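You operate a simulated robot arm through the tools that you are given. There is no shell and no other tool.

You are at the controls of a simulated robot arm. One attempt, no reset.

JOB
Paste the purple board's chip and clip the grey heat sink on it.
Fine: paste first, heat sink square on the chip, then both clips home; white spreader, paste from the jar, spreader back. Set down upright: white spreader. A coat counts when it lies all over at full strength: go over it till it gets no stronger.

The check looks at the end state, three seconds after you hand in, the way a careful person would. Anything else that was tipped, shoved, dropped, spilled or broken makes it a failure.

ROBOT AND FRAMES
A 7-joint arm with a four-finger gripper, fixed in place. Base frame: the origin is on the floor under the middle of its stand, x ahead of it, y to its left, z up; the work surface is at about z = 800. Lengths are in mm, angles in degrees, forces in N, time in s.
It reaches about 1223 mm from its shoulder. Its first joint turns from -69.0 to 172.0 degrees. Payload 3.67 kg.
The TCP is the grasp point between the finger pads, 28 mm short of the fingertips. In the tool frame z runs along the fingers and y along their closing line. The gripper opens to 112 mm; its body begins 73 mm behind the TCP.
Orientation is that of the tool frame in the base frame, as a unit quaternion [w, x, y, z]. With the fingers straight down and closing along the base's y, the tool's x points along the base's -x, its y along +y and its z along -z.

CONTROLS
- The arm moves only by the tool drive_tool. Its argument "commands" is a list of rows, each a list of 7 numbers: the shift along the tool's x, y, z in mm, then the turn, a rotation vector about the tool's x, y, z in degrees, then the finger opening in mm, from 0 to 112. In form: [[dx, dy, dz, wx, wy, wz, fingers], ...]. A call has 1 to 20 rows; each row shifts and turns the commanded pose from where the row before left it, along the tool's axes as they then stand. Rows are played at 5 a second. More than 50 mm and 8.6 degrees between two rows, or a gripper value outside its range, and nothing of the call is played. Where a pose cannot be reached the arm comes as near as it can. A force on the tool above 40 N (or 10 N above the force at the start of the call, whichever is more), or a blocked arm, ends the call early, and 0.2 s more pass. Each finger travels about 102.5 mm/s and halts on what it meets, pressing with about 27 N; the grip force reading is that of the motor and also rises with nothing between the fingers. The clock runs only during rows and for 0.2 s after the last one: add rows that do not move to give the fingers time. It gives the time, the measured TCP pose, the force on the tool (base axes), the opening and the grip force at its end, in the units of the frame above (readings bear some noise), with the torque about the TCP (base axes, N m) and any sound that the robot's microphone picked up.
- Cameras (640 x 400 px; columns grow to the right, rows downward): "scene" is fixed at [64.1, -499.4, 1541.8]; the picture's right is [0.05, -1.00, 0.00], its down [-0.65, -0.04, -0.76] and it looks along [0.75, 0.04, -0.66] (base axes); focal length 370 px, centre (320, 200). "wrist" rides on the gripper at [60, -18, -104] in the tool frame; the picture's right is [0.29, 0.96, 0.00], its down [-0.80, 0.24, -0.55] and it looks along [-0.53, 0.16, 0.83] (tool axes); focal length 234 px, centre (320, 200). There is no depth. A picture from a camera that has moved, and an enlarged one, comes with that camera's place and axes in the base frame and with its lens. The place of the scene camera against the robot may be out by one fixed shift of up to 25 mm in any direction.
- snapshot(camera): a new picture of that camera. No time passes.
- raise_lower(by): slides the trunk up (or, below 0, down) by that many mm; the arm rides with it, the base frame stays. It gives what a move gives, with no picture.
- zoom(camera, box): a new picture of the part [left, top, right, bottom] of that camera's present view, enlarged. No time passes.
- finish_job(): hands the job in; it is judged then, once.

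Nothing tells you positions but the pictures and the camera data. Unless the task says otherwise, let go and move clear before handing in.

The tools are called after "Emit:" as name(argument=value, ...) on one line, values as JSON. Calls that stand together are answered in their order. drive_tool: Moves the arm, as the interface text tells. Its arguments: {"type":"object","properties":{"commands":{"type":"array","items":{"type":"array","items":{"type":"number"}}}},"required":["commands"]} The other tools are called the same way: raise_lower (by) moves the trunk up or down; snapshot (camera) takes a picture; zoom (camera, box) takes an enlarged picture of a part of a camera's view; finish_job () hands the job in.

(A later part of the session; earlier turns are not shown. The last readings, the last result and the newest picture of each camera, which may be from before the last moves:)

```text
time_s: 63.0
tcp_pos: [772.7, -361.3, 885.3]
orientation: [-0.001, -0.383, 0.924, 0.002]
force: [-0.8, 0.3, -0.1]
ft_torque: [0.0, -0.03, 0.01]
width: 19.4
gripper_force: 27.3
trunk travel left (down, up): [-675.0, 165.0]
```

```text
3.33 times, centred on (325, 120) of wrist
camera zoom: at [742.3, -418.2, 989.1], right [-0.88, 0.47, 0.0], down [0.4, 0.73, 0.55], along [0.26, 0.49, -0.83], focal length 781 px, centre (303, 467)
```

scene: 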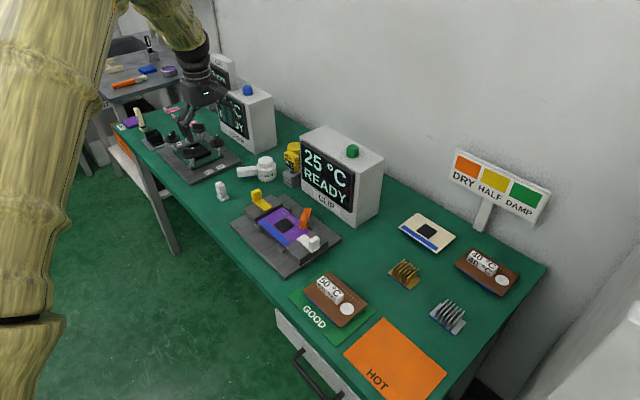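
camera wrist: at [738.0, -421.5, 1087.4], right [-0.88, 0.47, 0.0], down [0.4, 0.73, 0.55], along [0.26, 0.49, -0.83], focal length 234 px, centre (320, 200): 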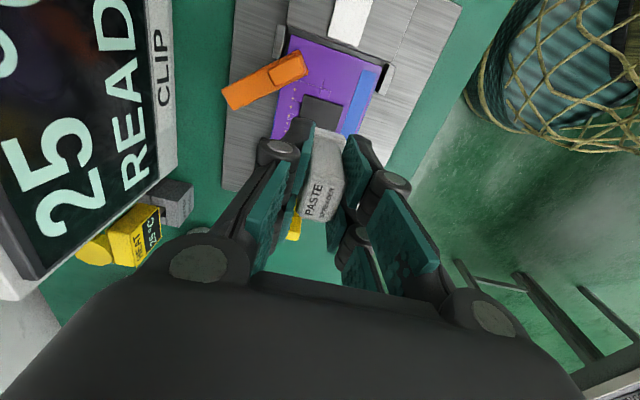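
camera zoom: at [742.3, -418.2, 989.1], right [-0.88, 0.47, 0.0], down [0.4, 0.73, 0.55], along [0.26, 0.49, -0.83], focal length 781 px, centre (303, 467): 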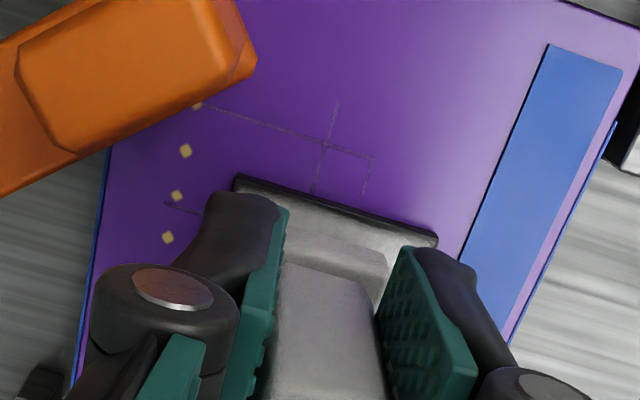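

Emit:
drive_tool(commands=[[1, 0.3, 1, 0, 0, 0, 10], [0, 0, 1, 0, 0, 0, 10], [0, 0, 0, 0, 0, 0, 10]])

Emit:
drive_tool(commands=[[0, 0, 0.7, 0, 0, 0, 10], [0, 0, 0, 0, 0, 0, 10]])

```text
time_s: 63.8
tcp_pos: [771.3, -361.0, 884.9]
orientation: [-0.002, -0.383, 0.924, 0.002]
force: [-0.6, -0.8, -1.0]
ft_torque: [-0.01, 0.0, 0.02]
width: 19.4
gripper_force: 27.2
trunk travel left (down, up): [-675.0, 165.0]
```

```text
time_s: 64.4
tcp_pos: [771.5, -362.1, 883.1]
orientation: [-0.001, -0.382, 0.924, 0.001]
force: [-0.3, -0.1, -0.8]
ft_torque: [0.0, -0.02, 0.03]
width: 19.3
gripper_force: 27.4
trunk travel left (down, up): [-675.0, 165.0]
```

Emit:
drive_tool(commands=[[0, 0, 0.7, 0, 0, 0, 10], [0, 0, 0, 0, 0, 0, 10]])

Emit:
drive_tool(commands=[[0, 0, 0.7, 0, 0, 0, 10], [0, 0, 0, 0, 0, 0, 10]])

```text
time_s: 65.0
tcp_pos: [770.5, -360.5, 883.1]
orientation: [-0.001, -0.383, 0.924, 0.001]
force: [-0.9, -2.1, 5.9]
ft_torque: [-0.05, 0.03, 0.01]
width: 19.2
gripper_force: 26.6
trunk travel left (down, up): [-675.0, 165.0]
```

```text
time_s: 65.6
tcp_pos: [771.1, -361.1, 882.5]
orientation: [-0.001, -0.382, 0.924, 0.0]
force: [0.1, -1.6, 12.1]
ft_torque: [-0.09, 0.02, 0.0]
width: 19.3
gripper_force: 27.1
trunk travel left (down, up): [-675.0, 165.0]
```

Emit:
drive_tool(commands=[[3.5, 0, 0, 0, 0, 0, 10], [3.5, 0, 0, 0, 0, 0, 10], [0, 4.3, 0, 0, 0, 0, 10], [0, 4.3, 0, 0, 0, 0, 10], [0, 4.4, 0, 0, 0, 0, 10], [-3.6, 0, 0, 0, 0, 0, 10], [-3.6, 0, 0, 0, 0, 0, 10], [-3.6, 0, 0, 0, 0, 0, 10], [-3.6, 0, 0, 0, 0, 0, 10], [0, -4.3, 0, 0, 0, 0, 10], [0, -4.3, 0, 0, 0, 0, 10], [0, -4.4, 0, 0, 0, 0, 10], [0, -4.3, 0, 0, 0, 0, 10], [0, -4.3, 0, 0, 0, 0, 10], [0, -4.4, 0, 0, 0, 0, 10], [3.6, 0, 0, 0, 0, 0, 10], [3.6, 0, 0, 0, 0, 0, 10], [3.6, 0, 0, 0, 0, 0, 10], [3.6, 0, 0, 0, 0, 0, 10], [0, 0, 0, 0, 0, 0, 10]])

Emit:
drive_tool(commands=[[0, 4.3, 0, 0, 0, 0, 10], [0, 4.3, 0, 0, 0, 0, 10], [0, 4.4, 0, 0, 0, 0, 10], [-3.5, 0, 0, 0, 0, 0, 10], [-3.5, 0, 0, 0, 0, 0, 10], [-3.5, 0, 0, 0, 0, 0, 10], [-3.5, 0, 0, 0, 0, 0, 10], [3.5, 0, 0, 0, 0, 0, 10], [3.5, 0, 0, 0, 0, 0, 10], [0, 0, 0, 0, 0, 0, 10]])

Emit:
zoom(camera="scene", box=[265, 205, 305, 240])

```text
time_s: 69.8
tcp_pos: [775.8, -375.4, 882.7]
orientation: [-0.002, -0.383, 0.924, 0.001]
force: [3.7, 4.7, 15.1]
ft_torque: [0.2, -0.16, 0.06]
width: 18.9
gripper_force: 26.7
trunk travel left (down, up): [-675.0, 165.0]
```

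```text
time_s: 72.0
tcp_pos: [771.5, -361.1, 883.1]
orientation: [-0.001, -0.383, 0.924, 0.001]
force: [1.0, 2.2, 5.9]
ft_torque: [0.13, -0.1, -0.01]
width: 19.3
gripper_force: 27.5
trunk travel left (down, up): [-675.0, 165.0]
```

```text
11.43 times, centred on (285, 222) of scene
camera zoom: at [64.1, -499.4, 1541.8], right [0.05, -1.0, 0.0], down [-0.65, -0.04, -0.76], along [0.75, 0.04, -0.66], focal length 4230 px, centre (720, -57)
```

zoom: 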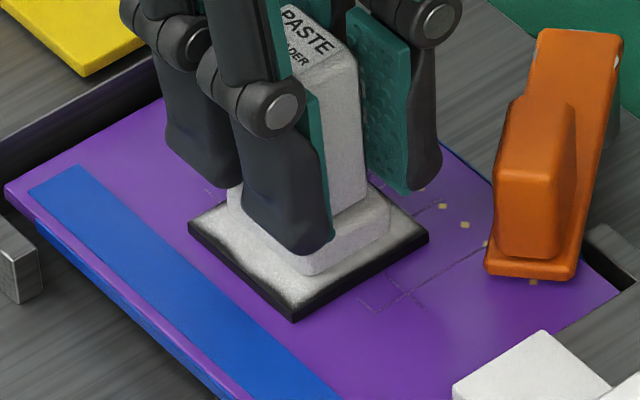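

Emit:
zoom(camera="scene", box=[296, 204, 316, 232])

```text
14.29 times, centred on (306, 218) of scene
camera zoom: at [64.1, -499.4, 1541.8], right [0.05, -1.0, 0.0], down [-0.65, -0.04, -0.76], along [0.75, 0.04, -0.66], focal length 5288 px, centre (520, -57)
```

zoom: 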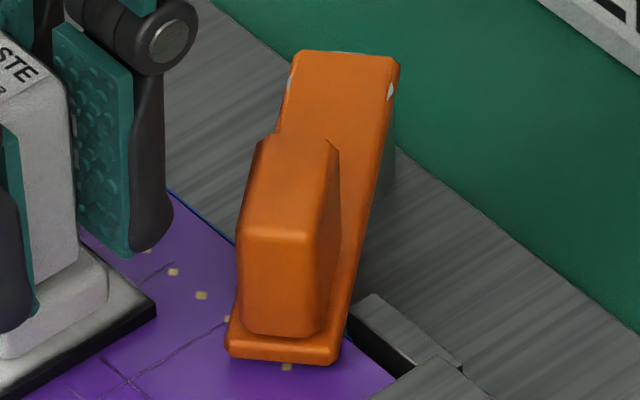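

Emit:
drive_tool(commands=[[0, 0, -5, 0, 0, 0, 10], [0, 0, -35, 0, 0, 0, 10], [0, 0, -40, 0, 0, 0, 10], [0, 0, 0, 0, 0, 0, 10]])

Emit:
zoom(camera="scene", box=[275, 216, 295, 234])

Emit:
zoom(camera="wrist", box=[305, 85, 355, 130])

```text
time_s: 73.0
tcp_pos: [772.7, -362.8, 961.0]
orientation: [-0.001, -0.383, 0.924, 0.002]
force: [-0.1, 1.2, -0.3]
ft_torque: [0.02, 0.03, -0.03]
width: 19.3
gripper_force: 27.0
trunk travel left (down, up): [-675.0, 165.0]
```

```text
16.00 times, centred on (285, 225) of scene
camera zoom: at [64.1, -499.4, 1541.8], right [0.05, -1.0, 0.0], down [-0.65, -0.04, -0.76], along [0.75, 0.04, -0.66], focal length 5922 px, centre (880, -200)
```

zoom: 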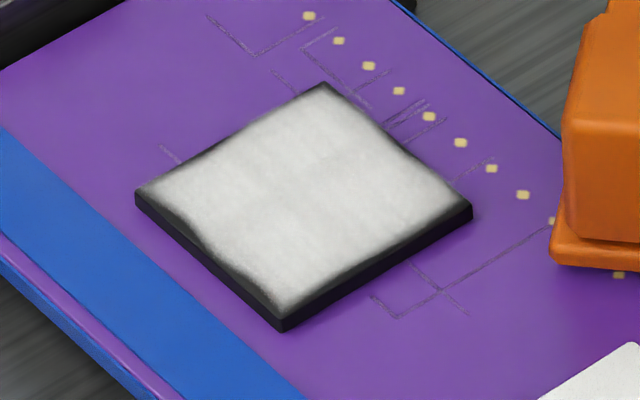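

```text
8.89 times, centred on (330, 108) of wrist
camera zoom: at [743.3, -420.4, 1065.5], right [-0.88, 0.47, 0.0], down [0.4, 0.73, 0.55], along [0.26, 0.49, -0.83], focal length 2082 px, centre (231, 1022)
```

zoom: 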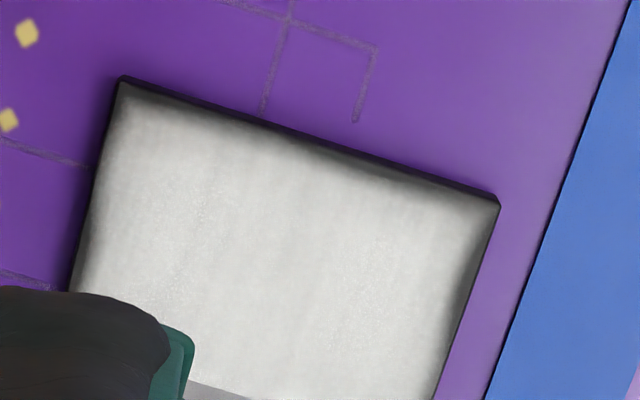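

Emit:
drive_tool(commands=[[0, 0, 40, 0, 0, 0, 10], [0, 0, 35, 0, 0, 0, 10], [0, 0, 3, 0, 0, 0, 10], [0, 0, 2.3, 0, 0, 0, 10], [0, 0, 0, 0, 0, 0, 10]])

Emit:
drive_tool(commands=[[-3, 0, 0, 0, 0, 0, 10], [-3, 0, 0, 0, 0, 0, 10], [-3, 0, 0, 0, 0, 0, 10], [0, 4, 0, 0, 0, 0, 10], [0, 4, 0, 0, 0, 0, 10], [0, 4, 0, 0, 0, 0, 10], [0, 4, 0, 0, 0, 0, 10], [3, 0, 0, 0, 0, 0, 10], [3, 0, 0, 0, 0, 0, 10], [3, 0, 0, 0, 0, 0, 10], [3, 0, 0, 0, 0, 0, 10], [3, 0, 0, 0, 0, 0, 10], [-3, 0, 0, 0, 0, 0, 10], [0, -4, 0, 0, 0, 0, 10], [0, -4, 0, 0, 0, 0, 10], [0, -4, 0, 0, 0, 0, 10], [0, -4, 0, 0, 0, 0, 10], [0, -4, 0, 0, 0, 0, 10], [0, -4, 0, 0, 0, 0, 10], [0, 0, 0, 0, 0, 0, 10]])

Emit:
zoom(camera="scene", box=[265, 205, 305, 240])

```text
time_s: 74.2
tcp_pos: [772.1, -360.9, 882.8]
orientation: [-0.001, -0.382, 0.924, 0.0]
force: [1.9, 1.0, 9.6]
ft_torque: [0.01, -0.02, 0.03]
width: 19.3
gripper_force: 26.5
trunk travel left (down, up): [-675.0, 165.0]
```

```text
time_s: 78.4
tcp_pos: [774.1, -368.6, 882.0]
orientation: [-0.002, -0.383, 0.924, 0.0]
force: [-1.7, 2.3, 8.8]
ft_torque: [0.08, 0.04, 0.0]
width: 19.5
gripper_force: 27.2
trunk travel left (down, up): [-675.0, 165.0]
```

```text
11.43 times, centred on (285, 222) of scene
camera zoom: at [64.1, -499.4, 1541.8], right [0.05, -1.0, 0.0], down [-0.65, -0.04, -0.76], along [0.75, 0.04, -0.66], focal length 4230 px, centre (720, -57)
```

zoom: 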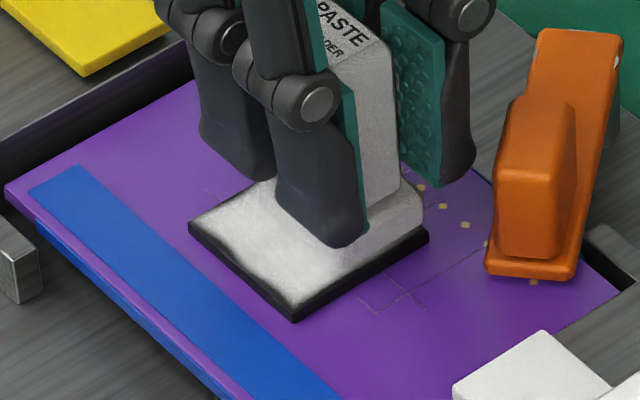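

Emit:
drive_tool(commands=[[0, -4, 0, 0, 0, 0, 10], [-3, 0, 0, 0, 0, 0, 10], [-3, 0, 0, 0, 0, 0, 10], [-3, 0, 0, 0, 0, 0, 10], [-3, 0, 0, 0, 0, 0, 10], [0, 4, 0, 0, 0, 0, 10], [0, 4, 0, 0, 0, 0, 10], [0, 4, 0, 0, 0, 0, 10], [0, 4, 0, 0, 0, 0, 10], [0, 4, 0, 0, 0, 0, 10], [4, 0, 0, 0, 0, 0, 10], [4, 0, 0, 0, 0, 0, 10], [0, -4, 0, 0, 0, 0, 10], [0, -4, 0, 0, 0, 0, 10], [0, 0, -5, 0, 0, 0, 10], [0, 0, -35, 0, 0, 0, 10], [0, 0, -40, 0, 0, 0, 10], [0, 0, 0, 0, 0, 0, 10]])

Emit:
zoom(camera="scene", box=[275, 216, 295, 234])

Emit:
zoom(camera="wrist", box=[305, 85, 355, 130])

```text
time_s: 82.2
tcp_pos: [774.1, -361.8, 962.3]
orientation: [-0.001, -0.383, 0.924, 0.002]
force: [0.0, -0.6, -0.7]
ft_torque: [-0.01, 0.01, 0.01]
width: 19.2
gripper_force: 26.9
trunk travel left (down, up): [-675.0, 165.0]
```

```text
16.00 times, centred on (285, 225) of scene
camera zoom: at [64.1, -499.4, 1541.8], right [0.05, -1.0, 0.0], down [-0.65, -0.04, -0.76], along [0.75, 0.04, -0.66], focal length 5922 px, centre (880, -200)
```

zoom: 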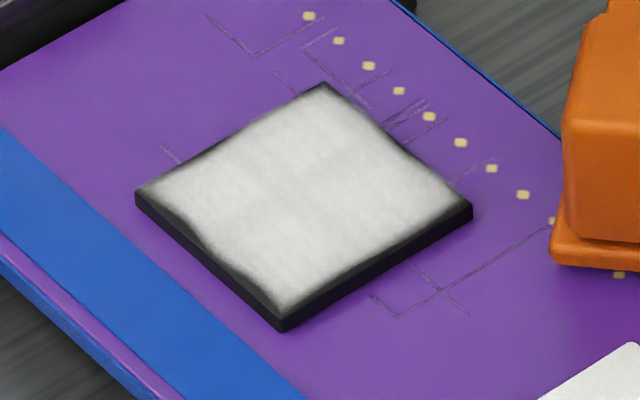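

```text
8.89 times, centred on (330, 108) of wrist
camera zoom: at [744.1, -418.9, 1065.7], right [-0.88, 0.47, 0.0], down [0.4, 0.73, 0.55], along [0.26, 0.49, -0.83], focal length 2082 px, centre (231, 1022)
```

zoom: 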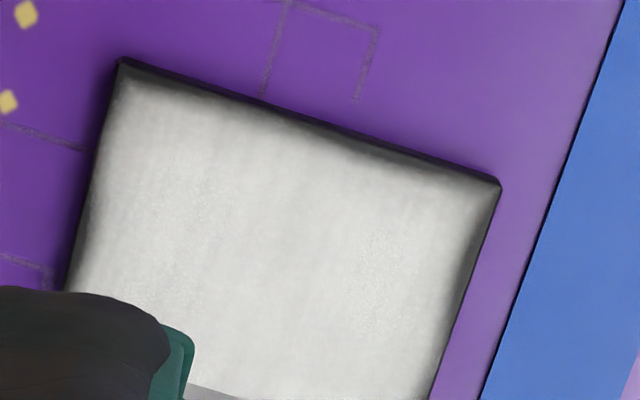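

The coat is unchanged between the last two passes, so it's at full strength all over. Now I'm returning the spreader to its original place near (911, -148).

Emit:
drive_tool(commands=[[0, 0, -20, 0, 0, 0, 10], [-35.5, 7.8, 0, 0, 0, 0, 10], [-35.5, 7.8, 0, 0, 0, 0, 10], [-35.5, 7.8, 0, 0, 0, 0, 10], [-35.5, 7.8, 0, 0, 0, 0, 10], [-35.5, 7.8, 0, 0, 0, 0, 10], [-35.5, 7.8, 0, 0, 0, 0, 10], [-35.5, 7.8, 0, 0, 0, 0, 10], [0, 0, 40, 0, 0, 0, 10], [0, 0, 40, 0, 0, 0, 10], [0, 0, 35, 0, 0, 0, 10], [0, 0, 10, 0, 0, 0, 10], [0, 0, 0, 0, 0, 0, 10]])

Emit:
zoom(camera="scene", box=[195, 150, 255, 210])

```text
time_s: 85.0
tcp_pos: [907.5, -145.9, 855.7]
orientation: [-0.002, -0.383, 0.924, 0.001]
force: [-0.5, 0.2, -1.0]
ft_torque: [-0.01, 0.01, 0.0]
width: 19.3
gripper_force: 27.4
trunk travel left (down, up): [-675.0, 165.0]
```

```text
6.67 times, centred on (225, 180) of scene
camera zoom: at [64.1, -499.4, 1541.8], right [0.05, -1.0, 0.0], down [-0.65, -0.04, -0.76], along [0.75, 0.04, -0.66], focal length 2468 px, centre (953, 333)
```

zoom: 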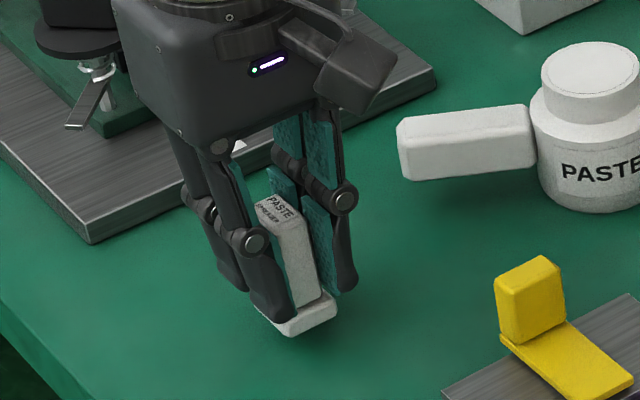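

Emit:
drive_tool(commands=[[0, -4.2, 0, 0, 0, 0, 10], [0, 0, 4, 0, 0, 0, 10], [0, 0, 2, 0, 0, 0, 10], [0, 0, 1, 0, 0, 0, 10], [0, 0, 0, 0, 0, 0, 10]])

Emit:
drive_tool(commands=[[0, 0, 0.7, 0, 0, 0, 10], [0, 0, 0, 0, 0, 0, 10]])

Emit:
zoom(camera="scene", box=[195, 150, 255, 210])

```text
time_s: 86.2
tcp_pos: [912.2, -150.0, 847.8]
orientation: [-0.002, -0.383, 0.924, 0.001]
force: [0.4, -0.5, -0.6]
ft_torque: [-0.04, 0.03, 0.0]
width: 19.4
gripper_force: 26.7
trunk travel left (down, up): [-675.0, 165.0]
```

```text
time_s: 86.8
tcp_pos: [911.6, -148.9, 847.8]
orientation: [-0.001, -0.383, 0.924, 0.001]
force: [-0.9, -0.1, 0.2]
ft_torque: [0.01, 0.04, -0.01]
width: 19.6
gripper_force: 27.0
trunk travel left (down, up): [-675.0, 165.0]
```

```text
6.67 times, centred on (225, 180) of scene
camera zoom: at [64.1, -499.4, 1541.8], right [0.05, -1.0, 0.0], down [-0.65, -0.04, -0.76], along [0.75, 0.04, -0.66], focal length 2468 px, centre (953, 333)
```

zoom: 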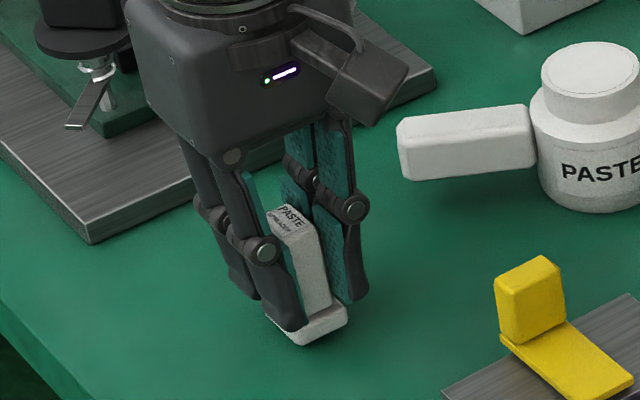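

Emit:
drive_tool(commands=[[0, 0, 0.7, 0, 0, 0, 10], [0, 0, 0, 0, 0, 0, 10]])

Emit:
drive_tool(commands=[[0, 0, 0.7, 0, 0, 0, 10], [0, 0, 0, 0, 0, 0, 10]])

```text
time_s: 87.4
tcp_pos: [911.1, -149.5, 846.6]
orientation: [-0.002, -0.383, 0.924, 0.001]
force: [-0.6, -0.2, -0.6]
ft_torque: [-0.03, 0.04, -0.01]
width: 19.4
gripper_force: 27.1
trunk travel left (down, up): [-675.0, 165.0]
```

```text
time_s: 88.0
tcp_pos: [912.0, -149.4, 846.3]
orientation: [-0.001, -0.383, 0.924, 0.002]
force: [-0.7, 0.1, -0.6]
ft_torque: [0.01, 0.01, 0.03]
width: 19.4
gripper_force: 26.9
trunk travel left (down, up): [-675.0, 165.0]
```

Emit:
drive_tool(commands=[[0, 0, 0.7, 0, 0, 0, 10], [0, 0, 0, 0, 0, 0, 10]])

Emit:
drive_tool(commands=[[0, 0, 0.7, 0, 0, 0, 10], [0, 0, 0, 0, 0, 0, 10]])

Emit:
zoom(camera="scene", box=[205, 170, 245, 205])

```text
time_s: 88.6
tcp_pos: [913.0, -149.1, 846.5]
orientation: [-0.002, -0.383, 0.924, 0.001]
force: [0.2, -0.4, -1.3]
ft_torque: [-0.03, 0.04, 0.02]
width: 19.3
gripper_force: 26.8
trunk travel left (down, up): [-675.0, 165.0]
```

```text
time_s: 89.2
tcp_pos: [912.5, -149.5, 846.6]
orientation: [-0.002, -0.383, 0.924, 0.001]
force: [0.7, 0.6, 2.3]
ft_torque: [-0.02, 0.01, -0.01]
width: 19.3
gripper_force: 27.0
trunk travel left (down, up): [-675.0, 165.0]
```

```text
11.43 times, centred on (225, 188) of scene
camera zoom: at [64.1, -499.4, 1541.8], right [0.05, -1.0, 0.0], down [-0.65, -0.04, -0.76], along [0.75, 0.04, -0.66], focal length 4230 px, centre (1406, 343)
```

zoom: 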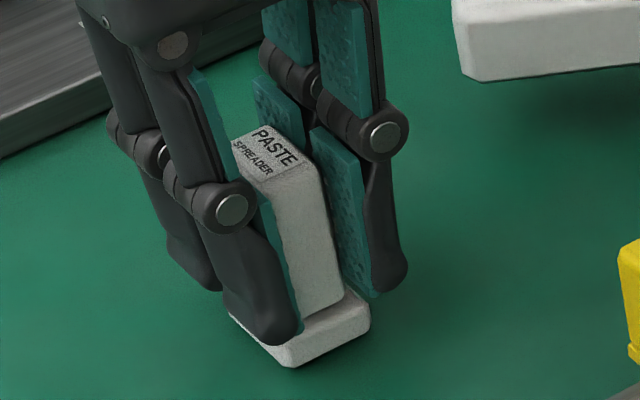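

Emit:
drive_tool(commands=[[0, 0, 0.5, 0, 0, 0, 10], [0, 0, 0, 0, 0, 0, 10]])

Emit:
drive_tool(commands=[[0, 0, 0, 0, 0, 0, 20], [0, 0, 0, 0, 0, 0, 24], [0, 0, 0, 0, 0, 0, 30], [0, 0, 0, 0, 0, 0, 44], [0, 0, 0, 0, 0, 0, 58], [0, 0, 0, 0, 0, 0, 58]])

Emit:
zoom(camera="scene", box=[205, 170, 245, 205])

Emit:
zoom(camera="wrist", box=[270, 110, 380, 240])

```text
time_s: 89.8
tcp_pos: [912.9, -150.2, 845.7]
orientation: [-0.002, -0.382, 0.924, 0.001]
force: [0.3, 0.3, 6.4]
ft_torque: [0.02, -0.02, -0.02]
width: 19.4
gripper_force: 26.8
trunk travel left (down, up): [-675.0, 165.0]
```

```text
time_s: 91.2
tcp_pos: [911.0, -148.6, 845.8]
orientation: [-0.002, -0.382, 0.924, 0.002]
force: [0.0, -0.1, -0.1]
ft_torque: [-0.01, 0.01, -0.02]
width: 58.1
gripper_force: 0.0
trunk travel left (down, up): [-675.0, 165.0]
```

```text
11.43 times, centred on (225, 188) of scene
camera zoom: at [64.1, -499.4, 1541.8], right [0.05, -1.0, 0.0], down [-0.65, -0.04, -0.76], along [0.75, 0.04, -0.66], focal length 4230 px, centre (1406, 343)
```

zoom: 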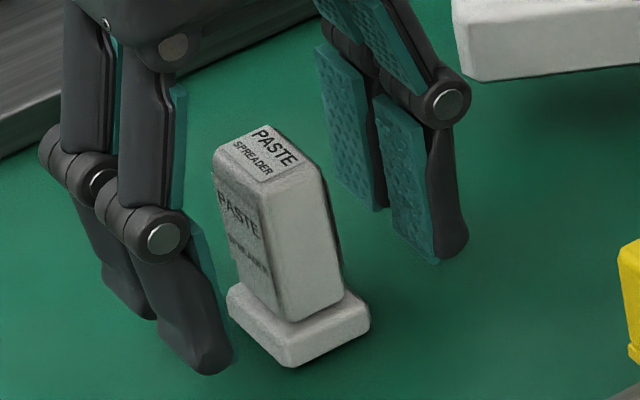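

```text
3.08 times, centred on (325, 175) of wrist
camera zoom: at [882.7, -206.7, 949.5], right [-0.88, 0.47, 0.0], down [0.4, 0.73, 0.55], along [0.26, 0.49, -0.83], focal length 720 px, centre (305, 277)
```

zoom: 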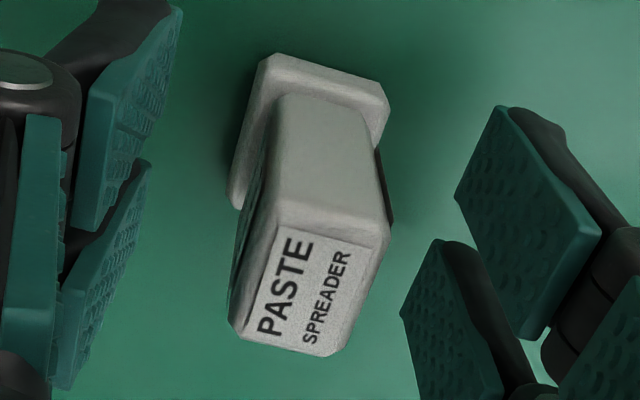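

The spreader stands upright where it was. I'm backing straight up and then heading for the grey heat sink.

Emit:
drive_tool(commands=[[0, 0, -20, 0, 0, 0, 58], [0, 0, -45, 0, 0, 0, 58], [0, 0, -45, 0, 0, 0, 58], [0, 0, -45, 0, 0, 0, 58], [0, 0, -45, 0, 0, 0, 58], [0, 0, 0, 0, 0, 0, 80]])

Emit:
drive_tool(commands=[[43.7, -10, 0, 0, 0, 0, 80], [43.7, -10, 0, 0, 0, 0, 80], [43.7, -10, 0, 0, 0, 0, 80], [43.7, -10, 0, 0, 0, 0, 80], [43.7, -10, 0, 0, 0, 0, 80], [43.7, -10, 0, 0, 0, 0, 80], [43.7, -10, 0, 0, 0, 0, 80], [0, 0, 0, 0, 0, 0, 80]])

Emit:
snapshot(camera="wrist")

Emit:
zoom(camera="scene", box=[200, 140, 340, 260])

```text
time_s: 92.6
tcp_pos: [914.3, -150.2, 1041.9]
orientation: [-0.002, -0.383, 0.924, 0.001]
force: [-0.2, -0.1, -0.9]
ft_torque: [0.0, 0.01, -0.01]
width: 80.1
gripper_force: 0.0
trunk travel left (down, up): [-675.0, 165.0]
```

```text
time_s: 94.4
tcp_pos: [746.4, -412.6, 1045.8]
orientation: [-0.002, -0.383, 0.924, 0.001]
force: [0.3, -0.2, 0.8]
ft_torque: [-0.06, -0.01, 0.01]
width: 79.8
gripper_force: 0.0
trunk travel left (down, up): [-675.0, 165.0]
```

```text
taken
camera wrist: at [716.5, -469.2, 1150.0], right [-0.88, 0.47, 0.0], down [0.4, 0.73, 0.55], along [0.26, 0.49, -0.83], focal length 234 px, centre (320, 200)
```

wrist: 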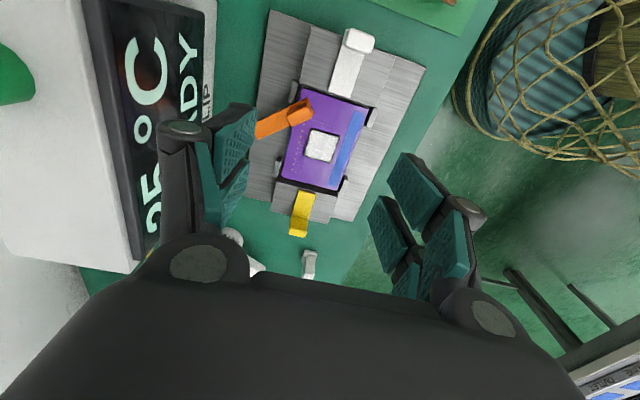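

```text
3.33 times, centred on (270, 200) of scene
camera zoom: at [64.1, -499.4, 1541.8], right [0.05, -1.0, 0.0], down [-0.65, -0.04, -0.76], along [0.75, 0.04, -0.66], focal length 1234 px, centre (487, 200)
```

zoom: 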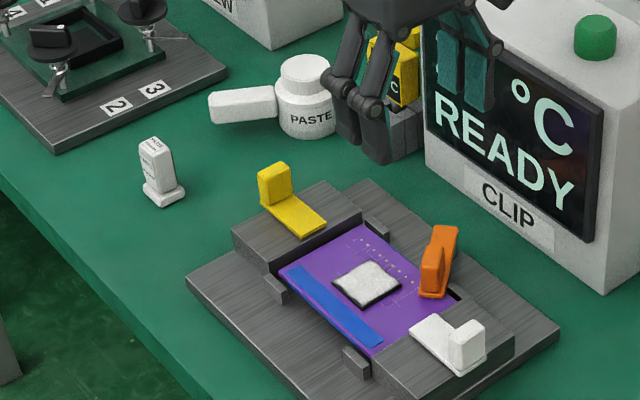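

Emit:
zoom(camera="wrist", box=[290, 120, 350, 175])

Emit:
zoom(camera="wrist", box=[240, 20, 400, 240])

```text
7.27 times, centred on (320, 148) of wrist
camera zoom: at [716.5, -469.2, 1150.0], right [-0.88, 0.47, 0.0], down [0.4, 0.73, 0.55], along [0.26, 0.49, -0.83], focal length 1703 px, centre (320, 582)
```

zoom: 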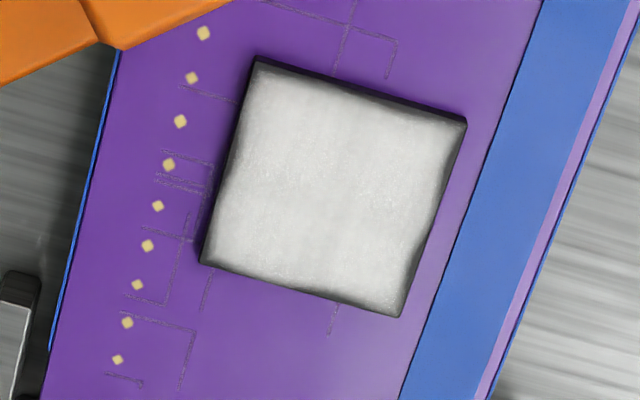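

```text
1.82 times, centred on (320, 130) of wrist
camera zoom: at [716.5, -469.2, 1150.0], right [-0.88, 0.47, 0.0], down [0.4, 0.73, 0.55], along [0.26, 0.49, -0.83], focal length 426 px, centre (320, 327)
```

zoom: 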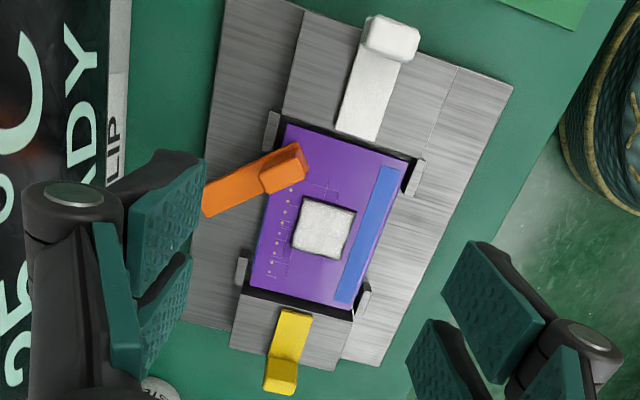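

The coat lies over the whole chip. I'm going on to the grey heat sink.

Emit:
drive_tool(commands=[[43.7, -10, 0, 0, 0, 0, 80], [43.7, -10, 0, 0, 0, 0, 80], [43.7, -10, 0, 0, 0, 0, 80], [43.7, -10, 0, 0, 0, 0, 80], [43.7, -10, 0, 0, 0, 0, 80], [43.7, -10, 0, 0, 0, 0, 80], [43.7, -10, 0, 0, 0, 0, 80], [43.7, -10, 0, 0, 0, 0, 80], [43.7, -10, 0, 0, 0, 0, 80], [0, 0, 40, 0, 0, 0, 80], [0, 0, 40, 0, 0, 0, 80], [0, 0, 0, 0, 0, 0, 80]])

Emit:
snapshot(camera="wrist")

Emit:
snapshot(camera="scene")

```text
time_s: 97.0
tcp_pos: [532.1, -758.7, 966.0]
orientation: [-0.001, -0.381, 0.924, 0.001]
force: [-0.1, 0.4, 0.7]
ft_torque: [-0.01, 0.02, 0.02]
width: 79.6
gripper_force: 0.0
trunk travel left (down, up): [-675.0, 165.0]
```

```text
taken
camera wrist: at [502.1, -816.4, 1069.2], right [-0.88, 0.47, 0.0], down [0.4, 0.73, 0.55], along [0.26, 0.49, -0.83], focal length 234 px, centre (320, 200)
```

wrist: 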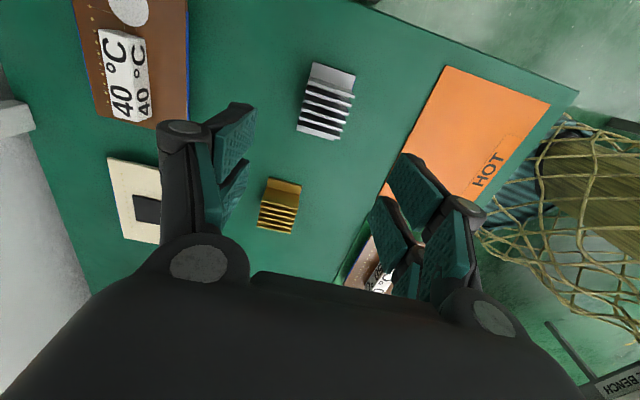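

```text
taken
```

scene: 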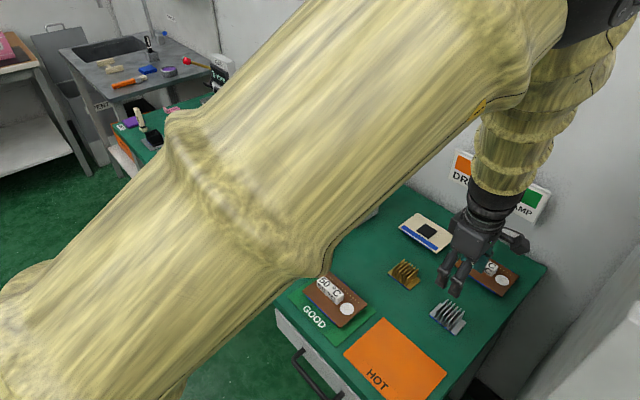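

Emit:
zoom(camera="wrist", box=[285, 50, 370, 150])

Emit:
zoom(camera="scene", box=[415, 240, 505, 345])

```text
4.00 times, centred on (328, 100) of wrist
camera zoom: at [502.1, -816.4, 1069.2], right [-0.88, 0.47, 0.0], down [0.4, 0.73, 0.55], along [0.26, 0.49, -0.83], focal length 937 px, centre (290, 600)
```

zoom: 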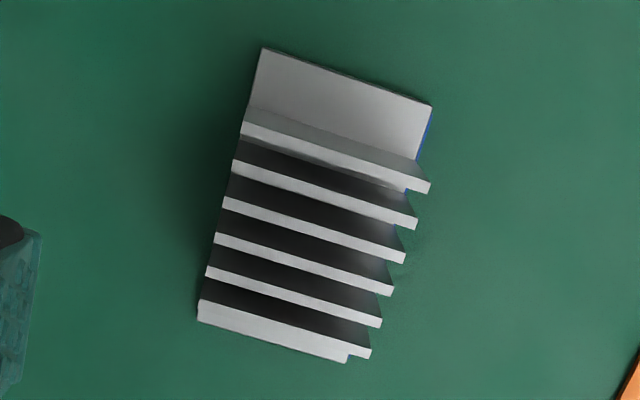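

```text
3.81 times, centred on (460, 292) of scene
camera zoom: at [64.1, -499.4, 1541.8], right [0.05, -1.0, 0.0], down [-0.65, -0.04, -0.76], along [0.75, 0.04, -0.66], focal length 1410 px, centre (-213, -152)
```

zoom: 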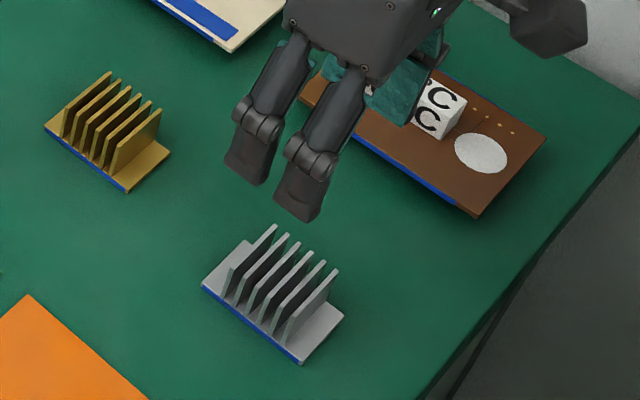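

The heat sink (about 69 × 44 mm, fins to about z = 834) is aligned with the gripper, centred 9 mm along tool x, an offset I want so the fingers stay clear of the orange handle later. I'm descending to its sides.

Emit:
drive_tool(commands=[[0.4, 2, 20, 0, 0, 0, 80], [0, 0, 40, 0, 0, 0, 80], [0, 0, 40, 0, 0, 0, 80], [0, 0, 0, 0, 0, 0, 80]])

Emit:
snapshot(camera="wrist")

Emit:
zoom(camera="scene", box=[415, 250, 495, 345])

```text
time_s: 98.0
tcp_pos: [529.2, -757.8, 866.1]
orientation: [-0.001, -0.382, 0.924, 0.003]
force: [-0.1, -0.1, -1.1]
ft_torque: [-0.04, -0.03, 0.01]
width: 80.1
gripper_force: 0.1
trunk travel left (down, up): [-675.0, 165.0]
```

```text
taken
camera wrist: at [499.7, -816.4, 970.3], right [-0.88, 0.47, 0.0], down [0.4, 0.73, 0.56], along [0.26, 0.49, -0.83], focal length 234 px, centre (320, 200)
```

wrist: 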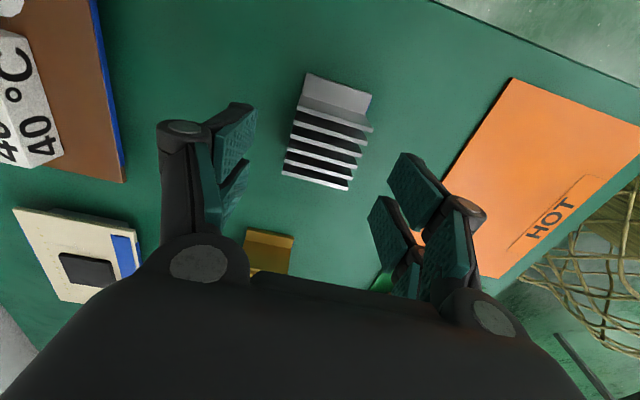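

```text
4.21 times, centred on (455, 298) of scene
camera zoom: at [64.1, -499.4, 1541.8], right [0.05, -1.0, 0.0], down [-0.65, -0.04, -0.76], along [0.75, 0.04, -0.66], focal length 1559 px, centre (-248, -210)
```

zoom: 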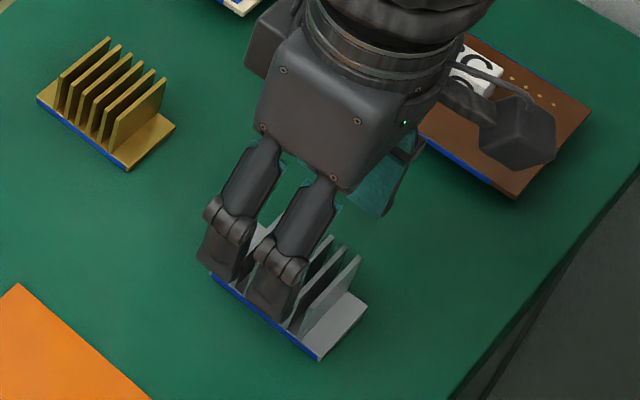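

Emit:
zoom(camera="wrist", box=[265, 65, 395, 205])

```text
2.86 times, centred on (330, 135) of wrist
camera zoom: at [499.7, -816.4, 970.3], right [-0.88, 0.47, 0.0], down [0.4, 0.73, 0.56], along [0.26, 0.49, -0.83], focal length 669 px, centre (291, 386)
```

zoom: 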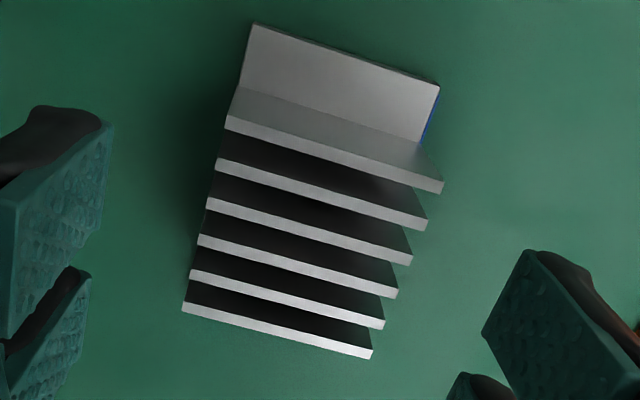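

The heat sink is centred between the fingers as intended. I'm going down the last bit and closing gently on the fin ends.

Emit:
drive_tool(commands=[[0, 0.3, 15, 0, 0, 0, 80], [0, 0, 11.5, 0, 0, 0, 80], [0, 0, 0, 0, 0, 0, 64], [0, 0, 0, 0, 0, 0, 54], [0, 0, 0, 0, 0, 0, 48], [0, 0, 0, 0, 0, 0, 44], [0, 0, 0, 0, 0, 0, 40], [0, 0, 0, 0, 0, 0, 36], [0, 0, 0, 0, 0, 0, 34], [0, 0, 0, 0, 0, 0, 34]])

Emit:
zoom(camera="wrist", box=[245, 65, 395, 225])

Emit:
zoom(camera="scene", box=[425, 270, 485, 345])

```text
time_s: 100.2
tcp_pos: [529.3, -756.7, 840.5]
orientation: [-0.001, -0.383, 0.924, 0.002]
force: [0.3, -0.5, -1.0]
ft_torque: [0.01, 0.02, 0.01]
width: 44.6
gripper_force: 27.0
trunk travel left (down, up): [-675.0, 165.0]
```

```text
2.50 times, centred on (320, 145) of wrist
camera zoom: at [499.4, -814.6, 943.6], right [-0.88, 0.47, 0.0], down [0.4, 0.73, 0.55], along [0.26, 0.49, -0.83], focal length 585 px, centre (320, 338)
```

zoom: 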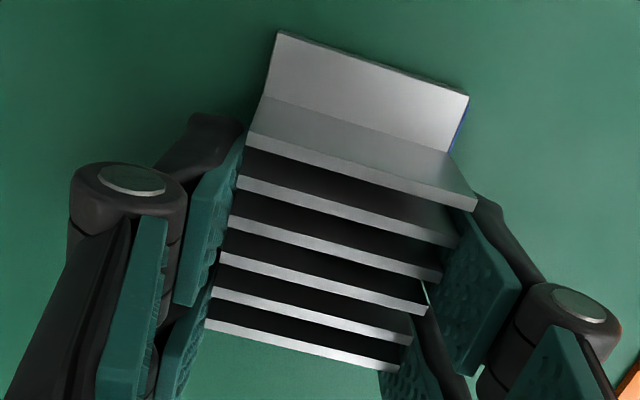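

```text
5.33 times, centred on (455, 308) of scene
camera zoom: at [64.1, -499.4, 1541.8], right [0.05, -1.0, 0.0], down [-0.65, -0.04, -0.76], along [0.75, 0.04, -0.66], focal length 1974 px, centre (-400, -373)
```

zoom: 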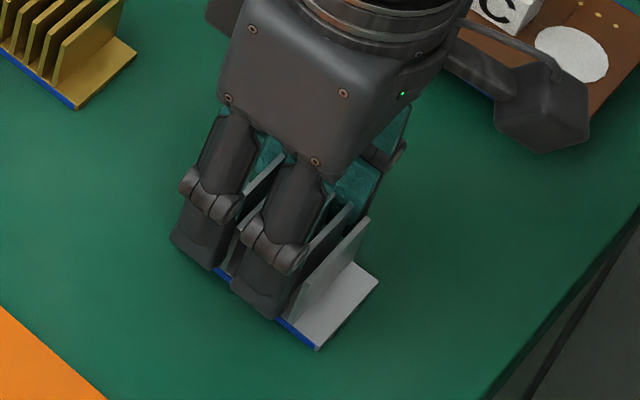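

The heat sink is gripped at 44.6 mm. I'm lifting it and carrying it over the chip.

Emit:
drive_tool(commands=[[0, 0, -10, 0, 0, 0, 34], [0, 0, -30, 0, 0, 0, 34], [0, 0, -40, 0, 0, 0, 34], [0, 0, -40, 0, 0, 0, 34], [0, 0, -30, 0, 0, 0, 34], [-38.3, 9, 0, 0, 0, 0, 34], [-38.3, 9, 0, 0, 0, 0, 34], [-38.3, 9, 0, 0, 0, 0, 34], [-38.3, 9, 0, 0, 0, 0, 34], [-38.3, 9, 0, 0, 0, 0, 34], [-38.3, 9, 0, 0, 0, 0, 34], [-38.3, 9, 0, 0, 0, 0, 34], [-38.3, 9, 0, 0, 0, 0, 34], [-38.3, 9, 0, 0, 0, 0, 34], [-38.3, 9, 0, 0, 0, 0, 34], [-38.3, 9, 0, 0, 0, 0, 34], [-38.3, 9, 0, 0, 0, 0, 34], [0, 0, 0, 0, 0, 0, 34]])

Emit:
snapshot(camera="wrist")

Emit:
zoom(camera="scene", box=[220, 130, 360, 270])

```text
time_s: 104.0
tcp_pos: [777.4, -356.7, 989.7]
orientation: [-0.001, -0.381, 0.924, 0.001]
force: [-0.1, -0.3, -1.3]
ft_torque: [0.04, -0.01, 0.01]
width: 44.4
gripper_force: 27.2
trunk travel left (down, up): [-675.0, 165.0]
```

```text
taken
camera wrist: at [747.1, -413.3, 1093.2], right [-0.88, 0.47, 0.0], down [0.4, 0.73, 0.55], along [0.26, 0.49, -0.83], focal length 234 px, centre (320, 200)
```

wrist: 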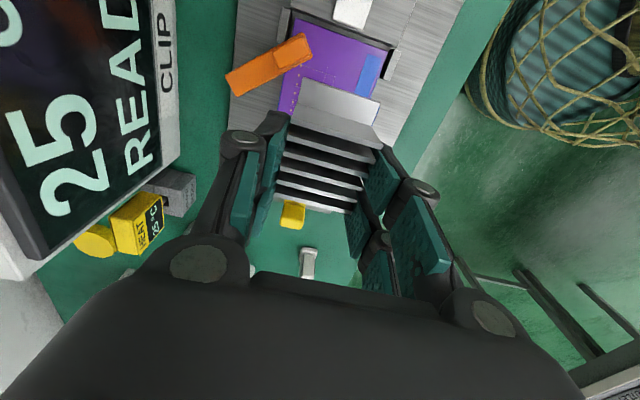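

```text
2.86 times, centred on (290, 200) of scene
camera zoom: at [64.1, -499.4, 1541.8], right [0.05, -1.0, 0.0], down [-0.65, -0.04, -0.76], along [0.75, 0.04, -0.66], focal length 1058 px, centre (406, 200)
```

zoom: 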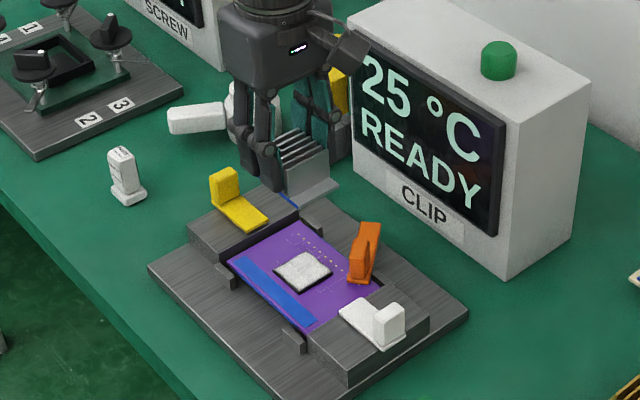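

I'll lower to a few millimetres above the chip and compare the heat sink's corners with the predicted pixel positions in the fixed camera.

Emit:
drive_tool(commands=[[0, 0, 40, 0, 0, 0, 34], [0, 0, 30, 0, 0, 0, 34], [0, 0, 25, 0, 0, 0, 34], [0, 0, 10, 0, 0, 0, 34], [0, 0, 0, 0, 0, 0, 34]])

Emit:
zoom(camera="scene", box=[265, 205, 305, 240])

Emit:
zoom(camera="wrist", box=[240, 60, 400, 180])

```text
time_s: 105.2
tcp_pos: [776.8, -355.7, 883.5]
orientation: [0.0, -0.383, 0.924, 0.0]
force: [0.1, 0.3, -1.4]
ft_torque: [0.06, -0.01, 0.01]
width: 44.5
gripper_force: 26.4
trunk travel left (down, up): [-675.0, 165.0]
```

```text
11.43 times, centred on (285, 222) of scene
camera zoom: at [64.1, -499.4, 1541.8], right [0.05, -1.0, 0.0], down [-0.65, -0.04, -0.76], along [0.75, 0.04, -0.66], focal length 4230 px, centre (720, -57)
```

zoom: 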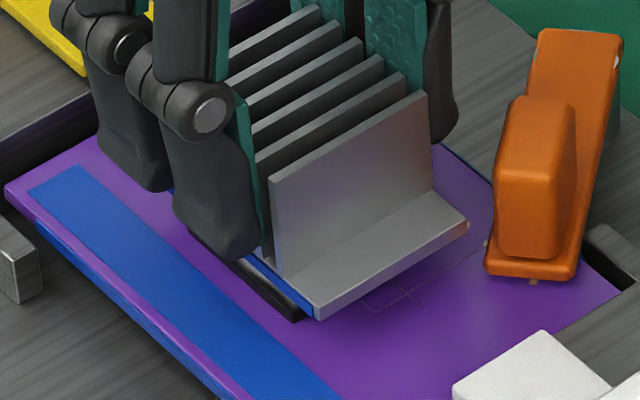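

```text
3.33 times, centred on (320, 120) of wrist
camera zoom: at [747.1, -411.9, 987.8], right [-0.88, 0.47, 0.0], down [0.4, 0.73, 0.55], along [0.26, 0.49, -0.83], focal length 781 px, centre (320, 467)
```

zoom: 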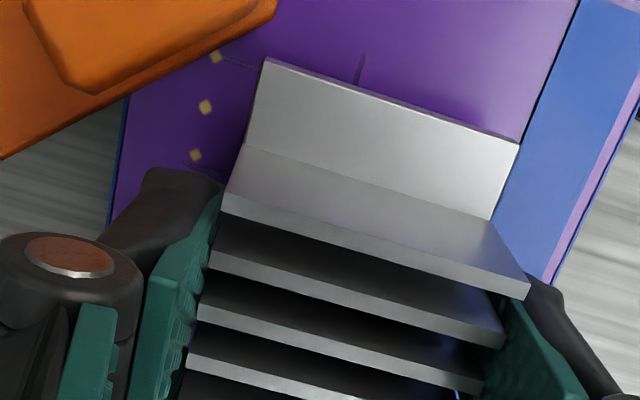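

Emit:
zoom(camera="scene", box=[270, 215, 302, 235])

Emit:
zoom(camera="wrist", box=[290, 70, 390, 130])

```text
16.00 times, centred on (286, 225) of scene
camera zoom: at [64.1, -499.4, 1541.8], right [0.05, -1.0, 0.0], down [-0.65, -0.04, -0.76], along [0.75, 0.04, -0.66], focal length 5922 px, centre (864, -200)
```

zoom: 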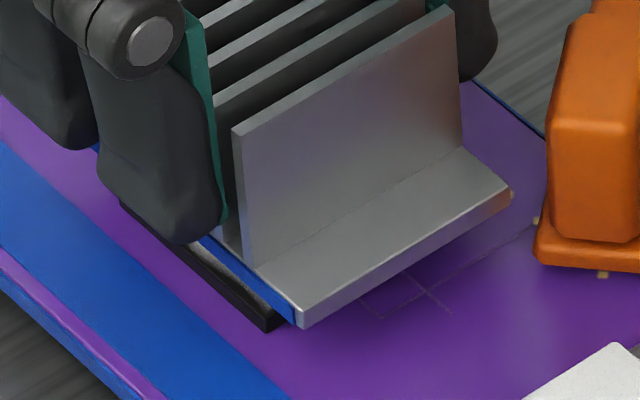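

```text
6.40 times, centred on (340, 100) of wrist
camera zoom: at [747.1, -411.9, 987.8], right [-0.88, 0.47, 0.0], down [0.4, 0.73, 0.55], along [0.26, 0.49, -0.83], focal length 1499 px, centre (192, 840)
```

zoom: 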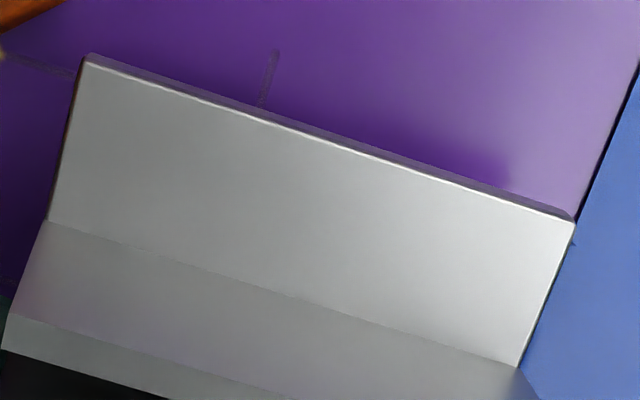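

Alignment looks within a millimetre or two and square. I'll nudge slightly and lower to about 2–3 mm above the chip to recheck with less height ambiguity.

Emit:
drive_tool(commands=[[0.8, 0, 2, 0, 0, 0, 34], [0, 0, 2, 0, 0, 0, 34], [0, 0, 1, 0, 0, 0, 34], [0, 0, 0, 0, 0, 0, 34]])

Emit:
zoom(camera="scene", box=[270, 215, 302, 239])

Emit:
zoom(camera="wrist", box=[240, 60, 400, 180])

```text
time_s: 106.2
tcp_pos: [776.3, -354.5, 879.0]
orientation: [-0.002, -0.383, 0.924, 0.002]
force: [0.0, -0.4, -0.4]
ft_torque: [-0.01, 0.01, -0.01]
width: 44.5
gripper_force: 26.7
trunk travel left (down, up): [-675.0, 165.0]
```

```text
16.00 times, centred on (286, 227) of scene
camera zoom: at [64.1, -499.4, 1541.8], right [0.05, -1.0, 0.0], down [-0.65, -0.04, -0.76], along [0.75, 0.04, -0.66], focal length 5922 px, centre (864, -232)
```

zoom: 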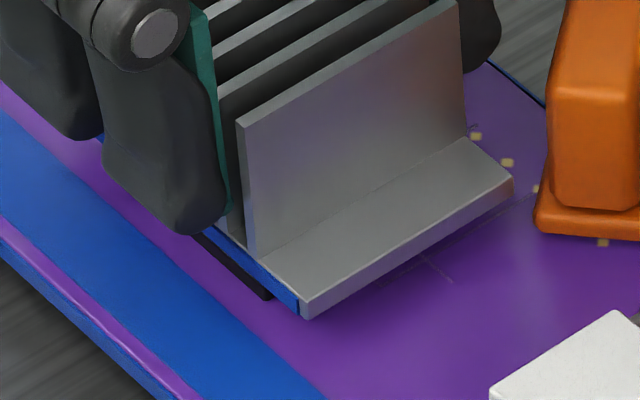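

```text
3.33 times, centred on (320, 120) of wrist
camera zoom: at [746.7, -412.4, 983.0], right [-0.88, 0.47, 0.0], down [0.4, 0.73, 0.55], along [0.26, 0.49, -0.83], focal length 781 px, centre (320, 467)
```

zoom: 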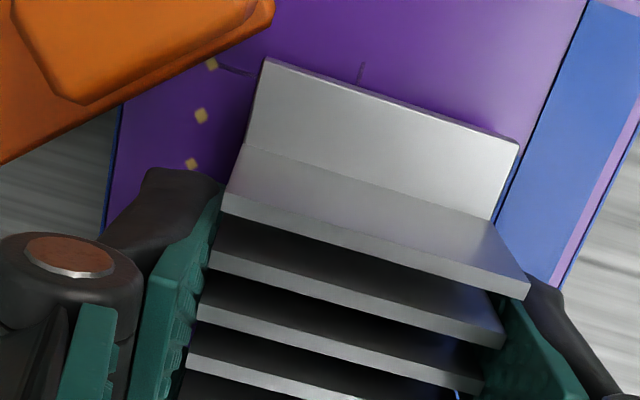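

Both cameras now agree to within about half a millimetre, and the heat sink is square to the chip. I'm lowering to contact.

Emit:
drive_tool(commands=[[0.3, 0, 1, 0, 0, 0, 34], [0, 0, 1, 0, 0, 0, 34], [0, 0, 0, 0, 0, 0, 34]])

Emit:
drive_tool(commands=[[0, 0, 0.7, 0, 0, 0, 34], [0, 0, 0, 0, 0, 0, 34]])

```text
time_s: 107.0
tcp_pos: [776.6, -355.0, 877.0]
orientation: [-0.001, -0.382, 0.924, 0.002]
force: [-0.3, 1.0, -0.6]
ft_torque: [0.01, 0.0, 0.02]
width: 44.8
gripper_force: 26.8
trunk travel left (down, up): [-675.0, 165.0]
```

```text
time_s: 107.6
tcp_pos: [775.8, -355.5, 877.1]
orientation: [-0.002, -0.382, 0.924, 0.0]
force: [0.6, 0.3, -0.6]
ft_torque: [-0.04, 0.0, 0.04]
width: 44.3
gripper_force: 27.6
trunk travel left (down, up): [-675.0, 165.0]
```

Emit:
drive_tool(commands=[[0, 0, 0.7, 0, 0, 0, 34], [0, 0, 0, 0, 0, 0, 34]])

Emit:
drive_tool(commands=[[0, 0, 0.7, 0, 0, 0, 34], [0, 0, 0, 0, 0, 0, 34]])

```text
time_s: 108.2
tcp_pos: [777.5, -355.6, 876.1]
orientation: [-0.001, -0.384, 0.924, 0.001]
force: [0.4, -0.5, -0.4]
ft_torque: [-0.04, 0.02, -0.01]
width: 44.2
gripper_force: 26.3
trunk travel left (down, up): [-675.0, 165.0]
```

```text
time_s: 108.8
tcp_pos: [778.0, -355.9, 876.2]
orientation: [-0.001, -0.383, 0.924, 0.001]
force: [-0.9, 0.3, 3.6]
ft_torque: [0.05, 0.02, 0.01]
width: 44.5
gripper_force: 27.1
trunk travel left (down, up): [-675.0, 165.0]
```

Emit:
drive_tool(commands=[[0, 0, 0.5, 0, 0, 0, 34], [0, 0, 0, 0, 0, 0, 34]])

Emit:
zoom(camera="scene", box=[270, 215, 302, 239])

Emit:
zoom(camera="wrist", box=[240, 60, 400, 180])

```text
time_s: 109.4
tcp_pos: [776.2, -355.1, 875.4]
orientation: [-0.002, -0.383, 0.924, 0.002]
force: [0.7, -0.4, 7.4]
ft_torque: [0.02, 0.05, 0.02]
width: 44.8
gripper_force: 26.5
trunk travel left (down, up): [-675.0, 165.0]
```

```text
16.00 times, centred on (286, 227) of scene
camera zoom: at [64.1, -499.4, 1541.8], right [0.05, -1.0, 0.0], down [-0.65, -0.04, -0.76], along [0.75, 0.04, -0.66], focal length 5922 px, centre (864, -232)
```

zoom: 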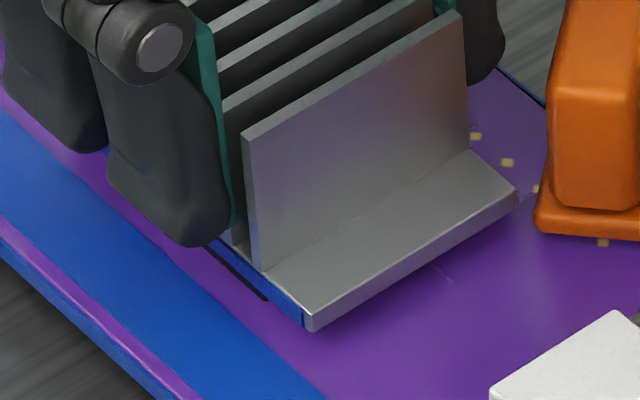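

```text
3.33 times, centred on (320, 120) of wrist
camera zoom: at [747.1, -412.8, 979.4], right [-0.88, 0.47, 0.0], down [0.4, 0.73, 0.55], along [0.26, 0.49, -0.83], focal length 781 px, centre (320, 467)
```

zoom: 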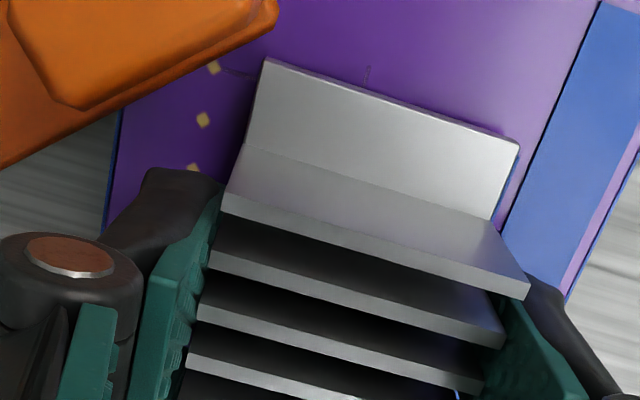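

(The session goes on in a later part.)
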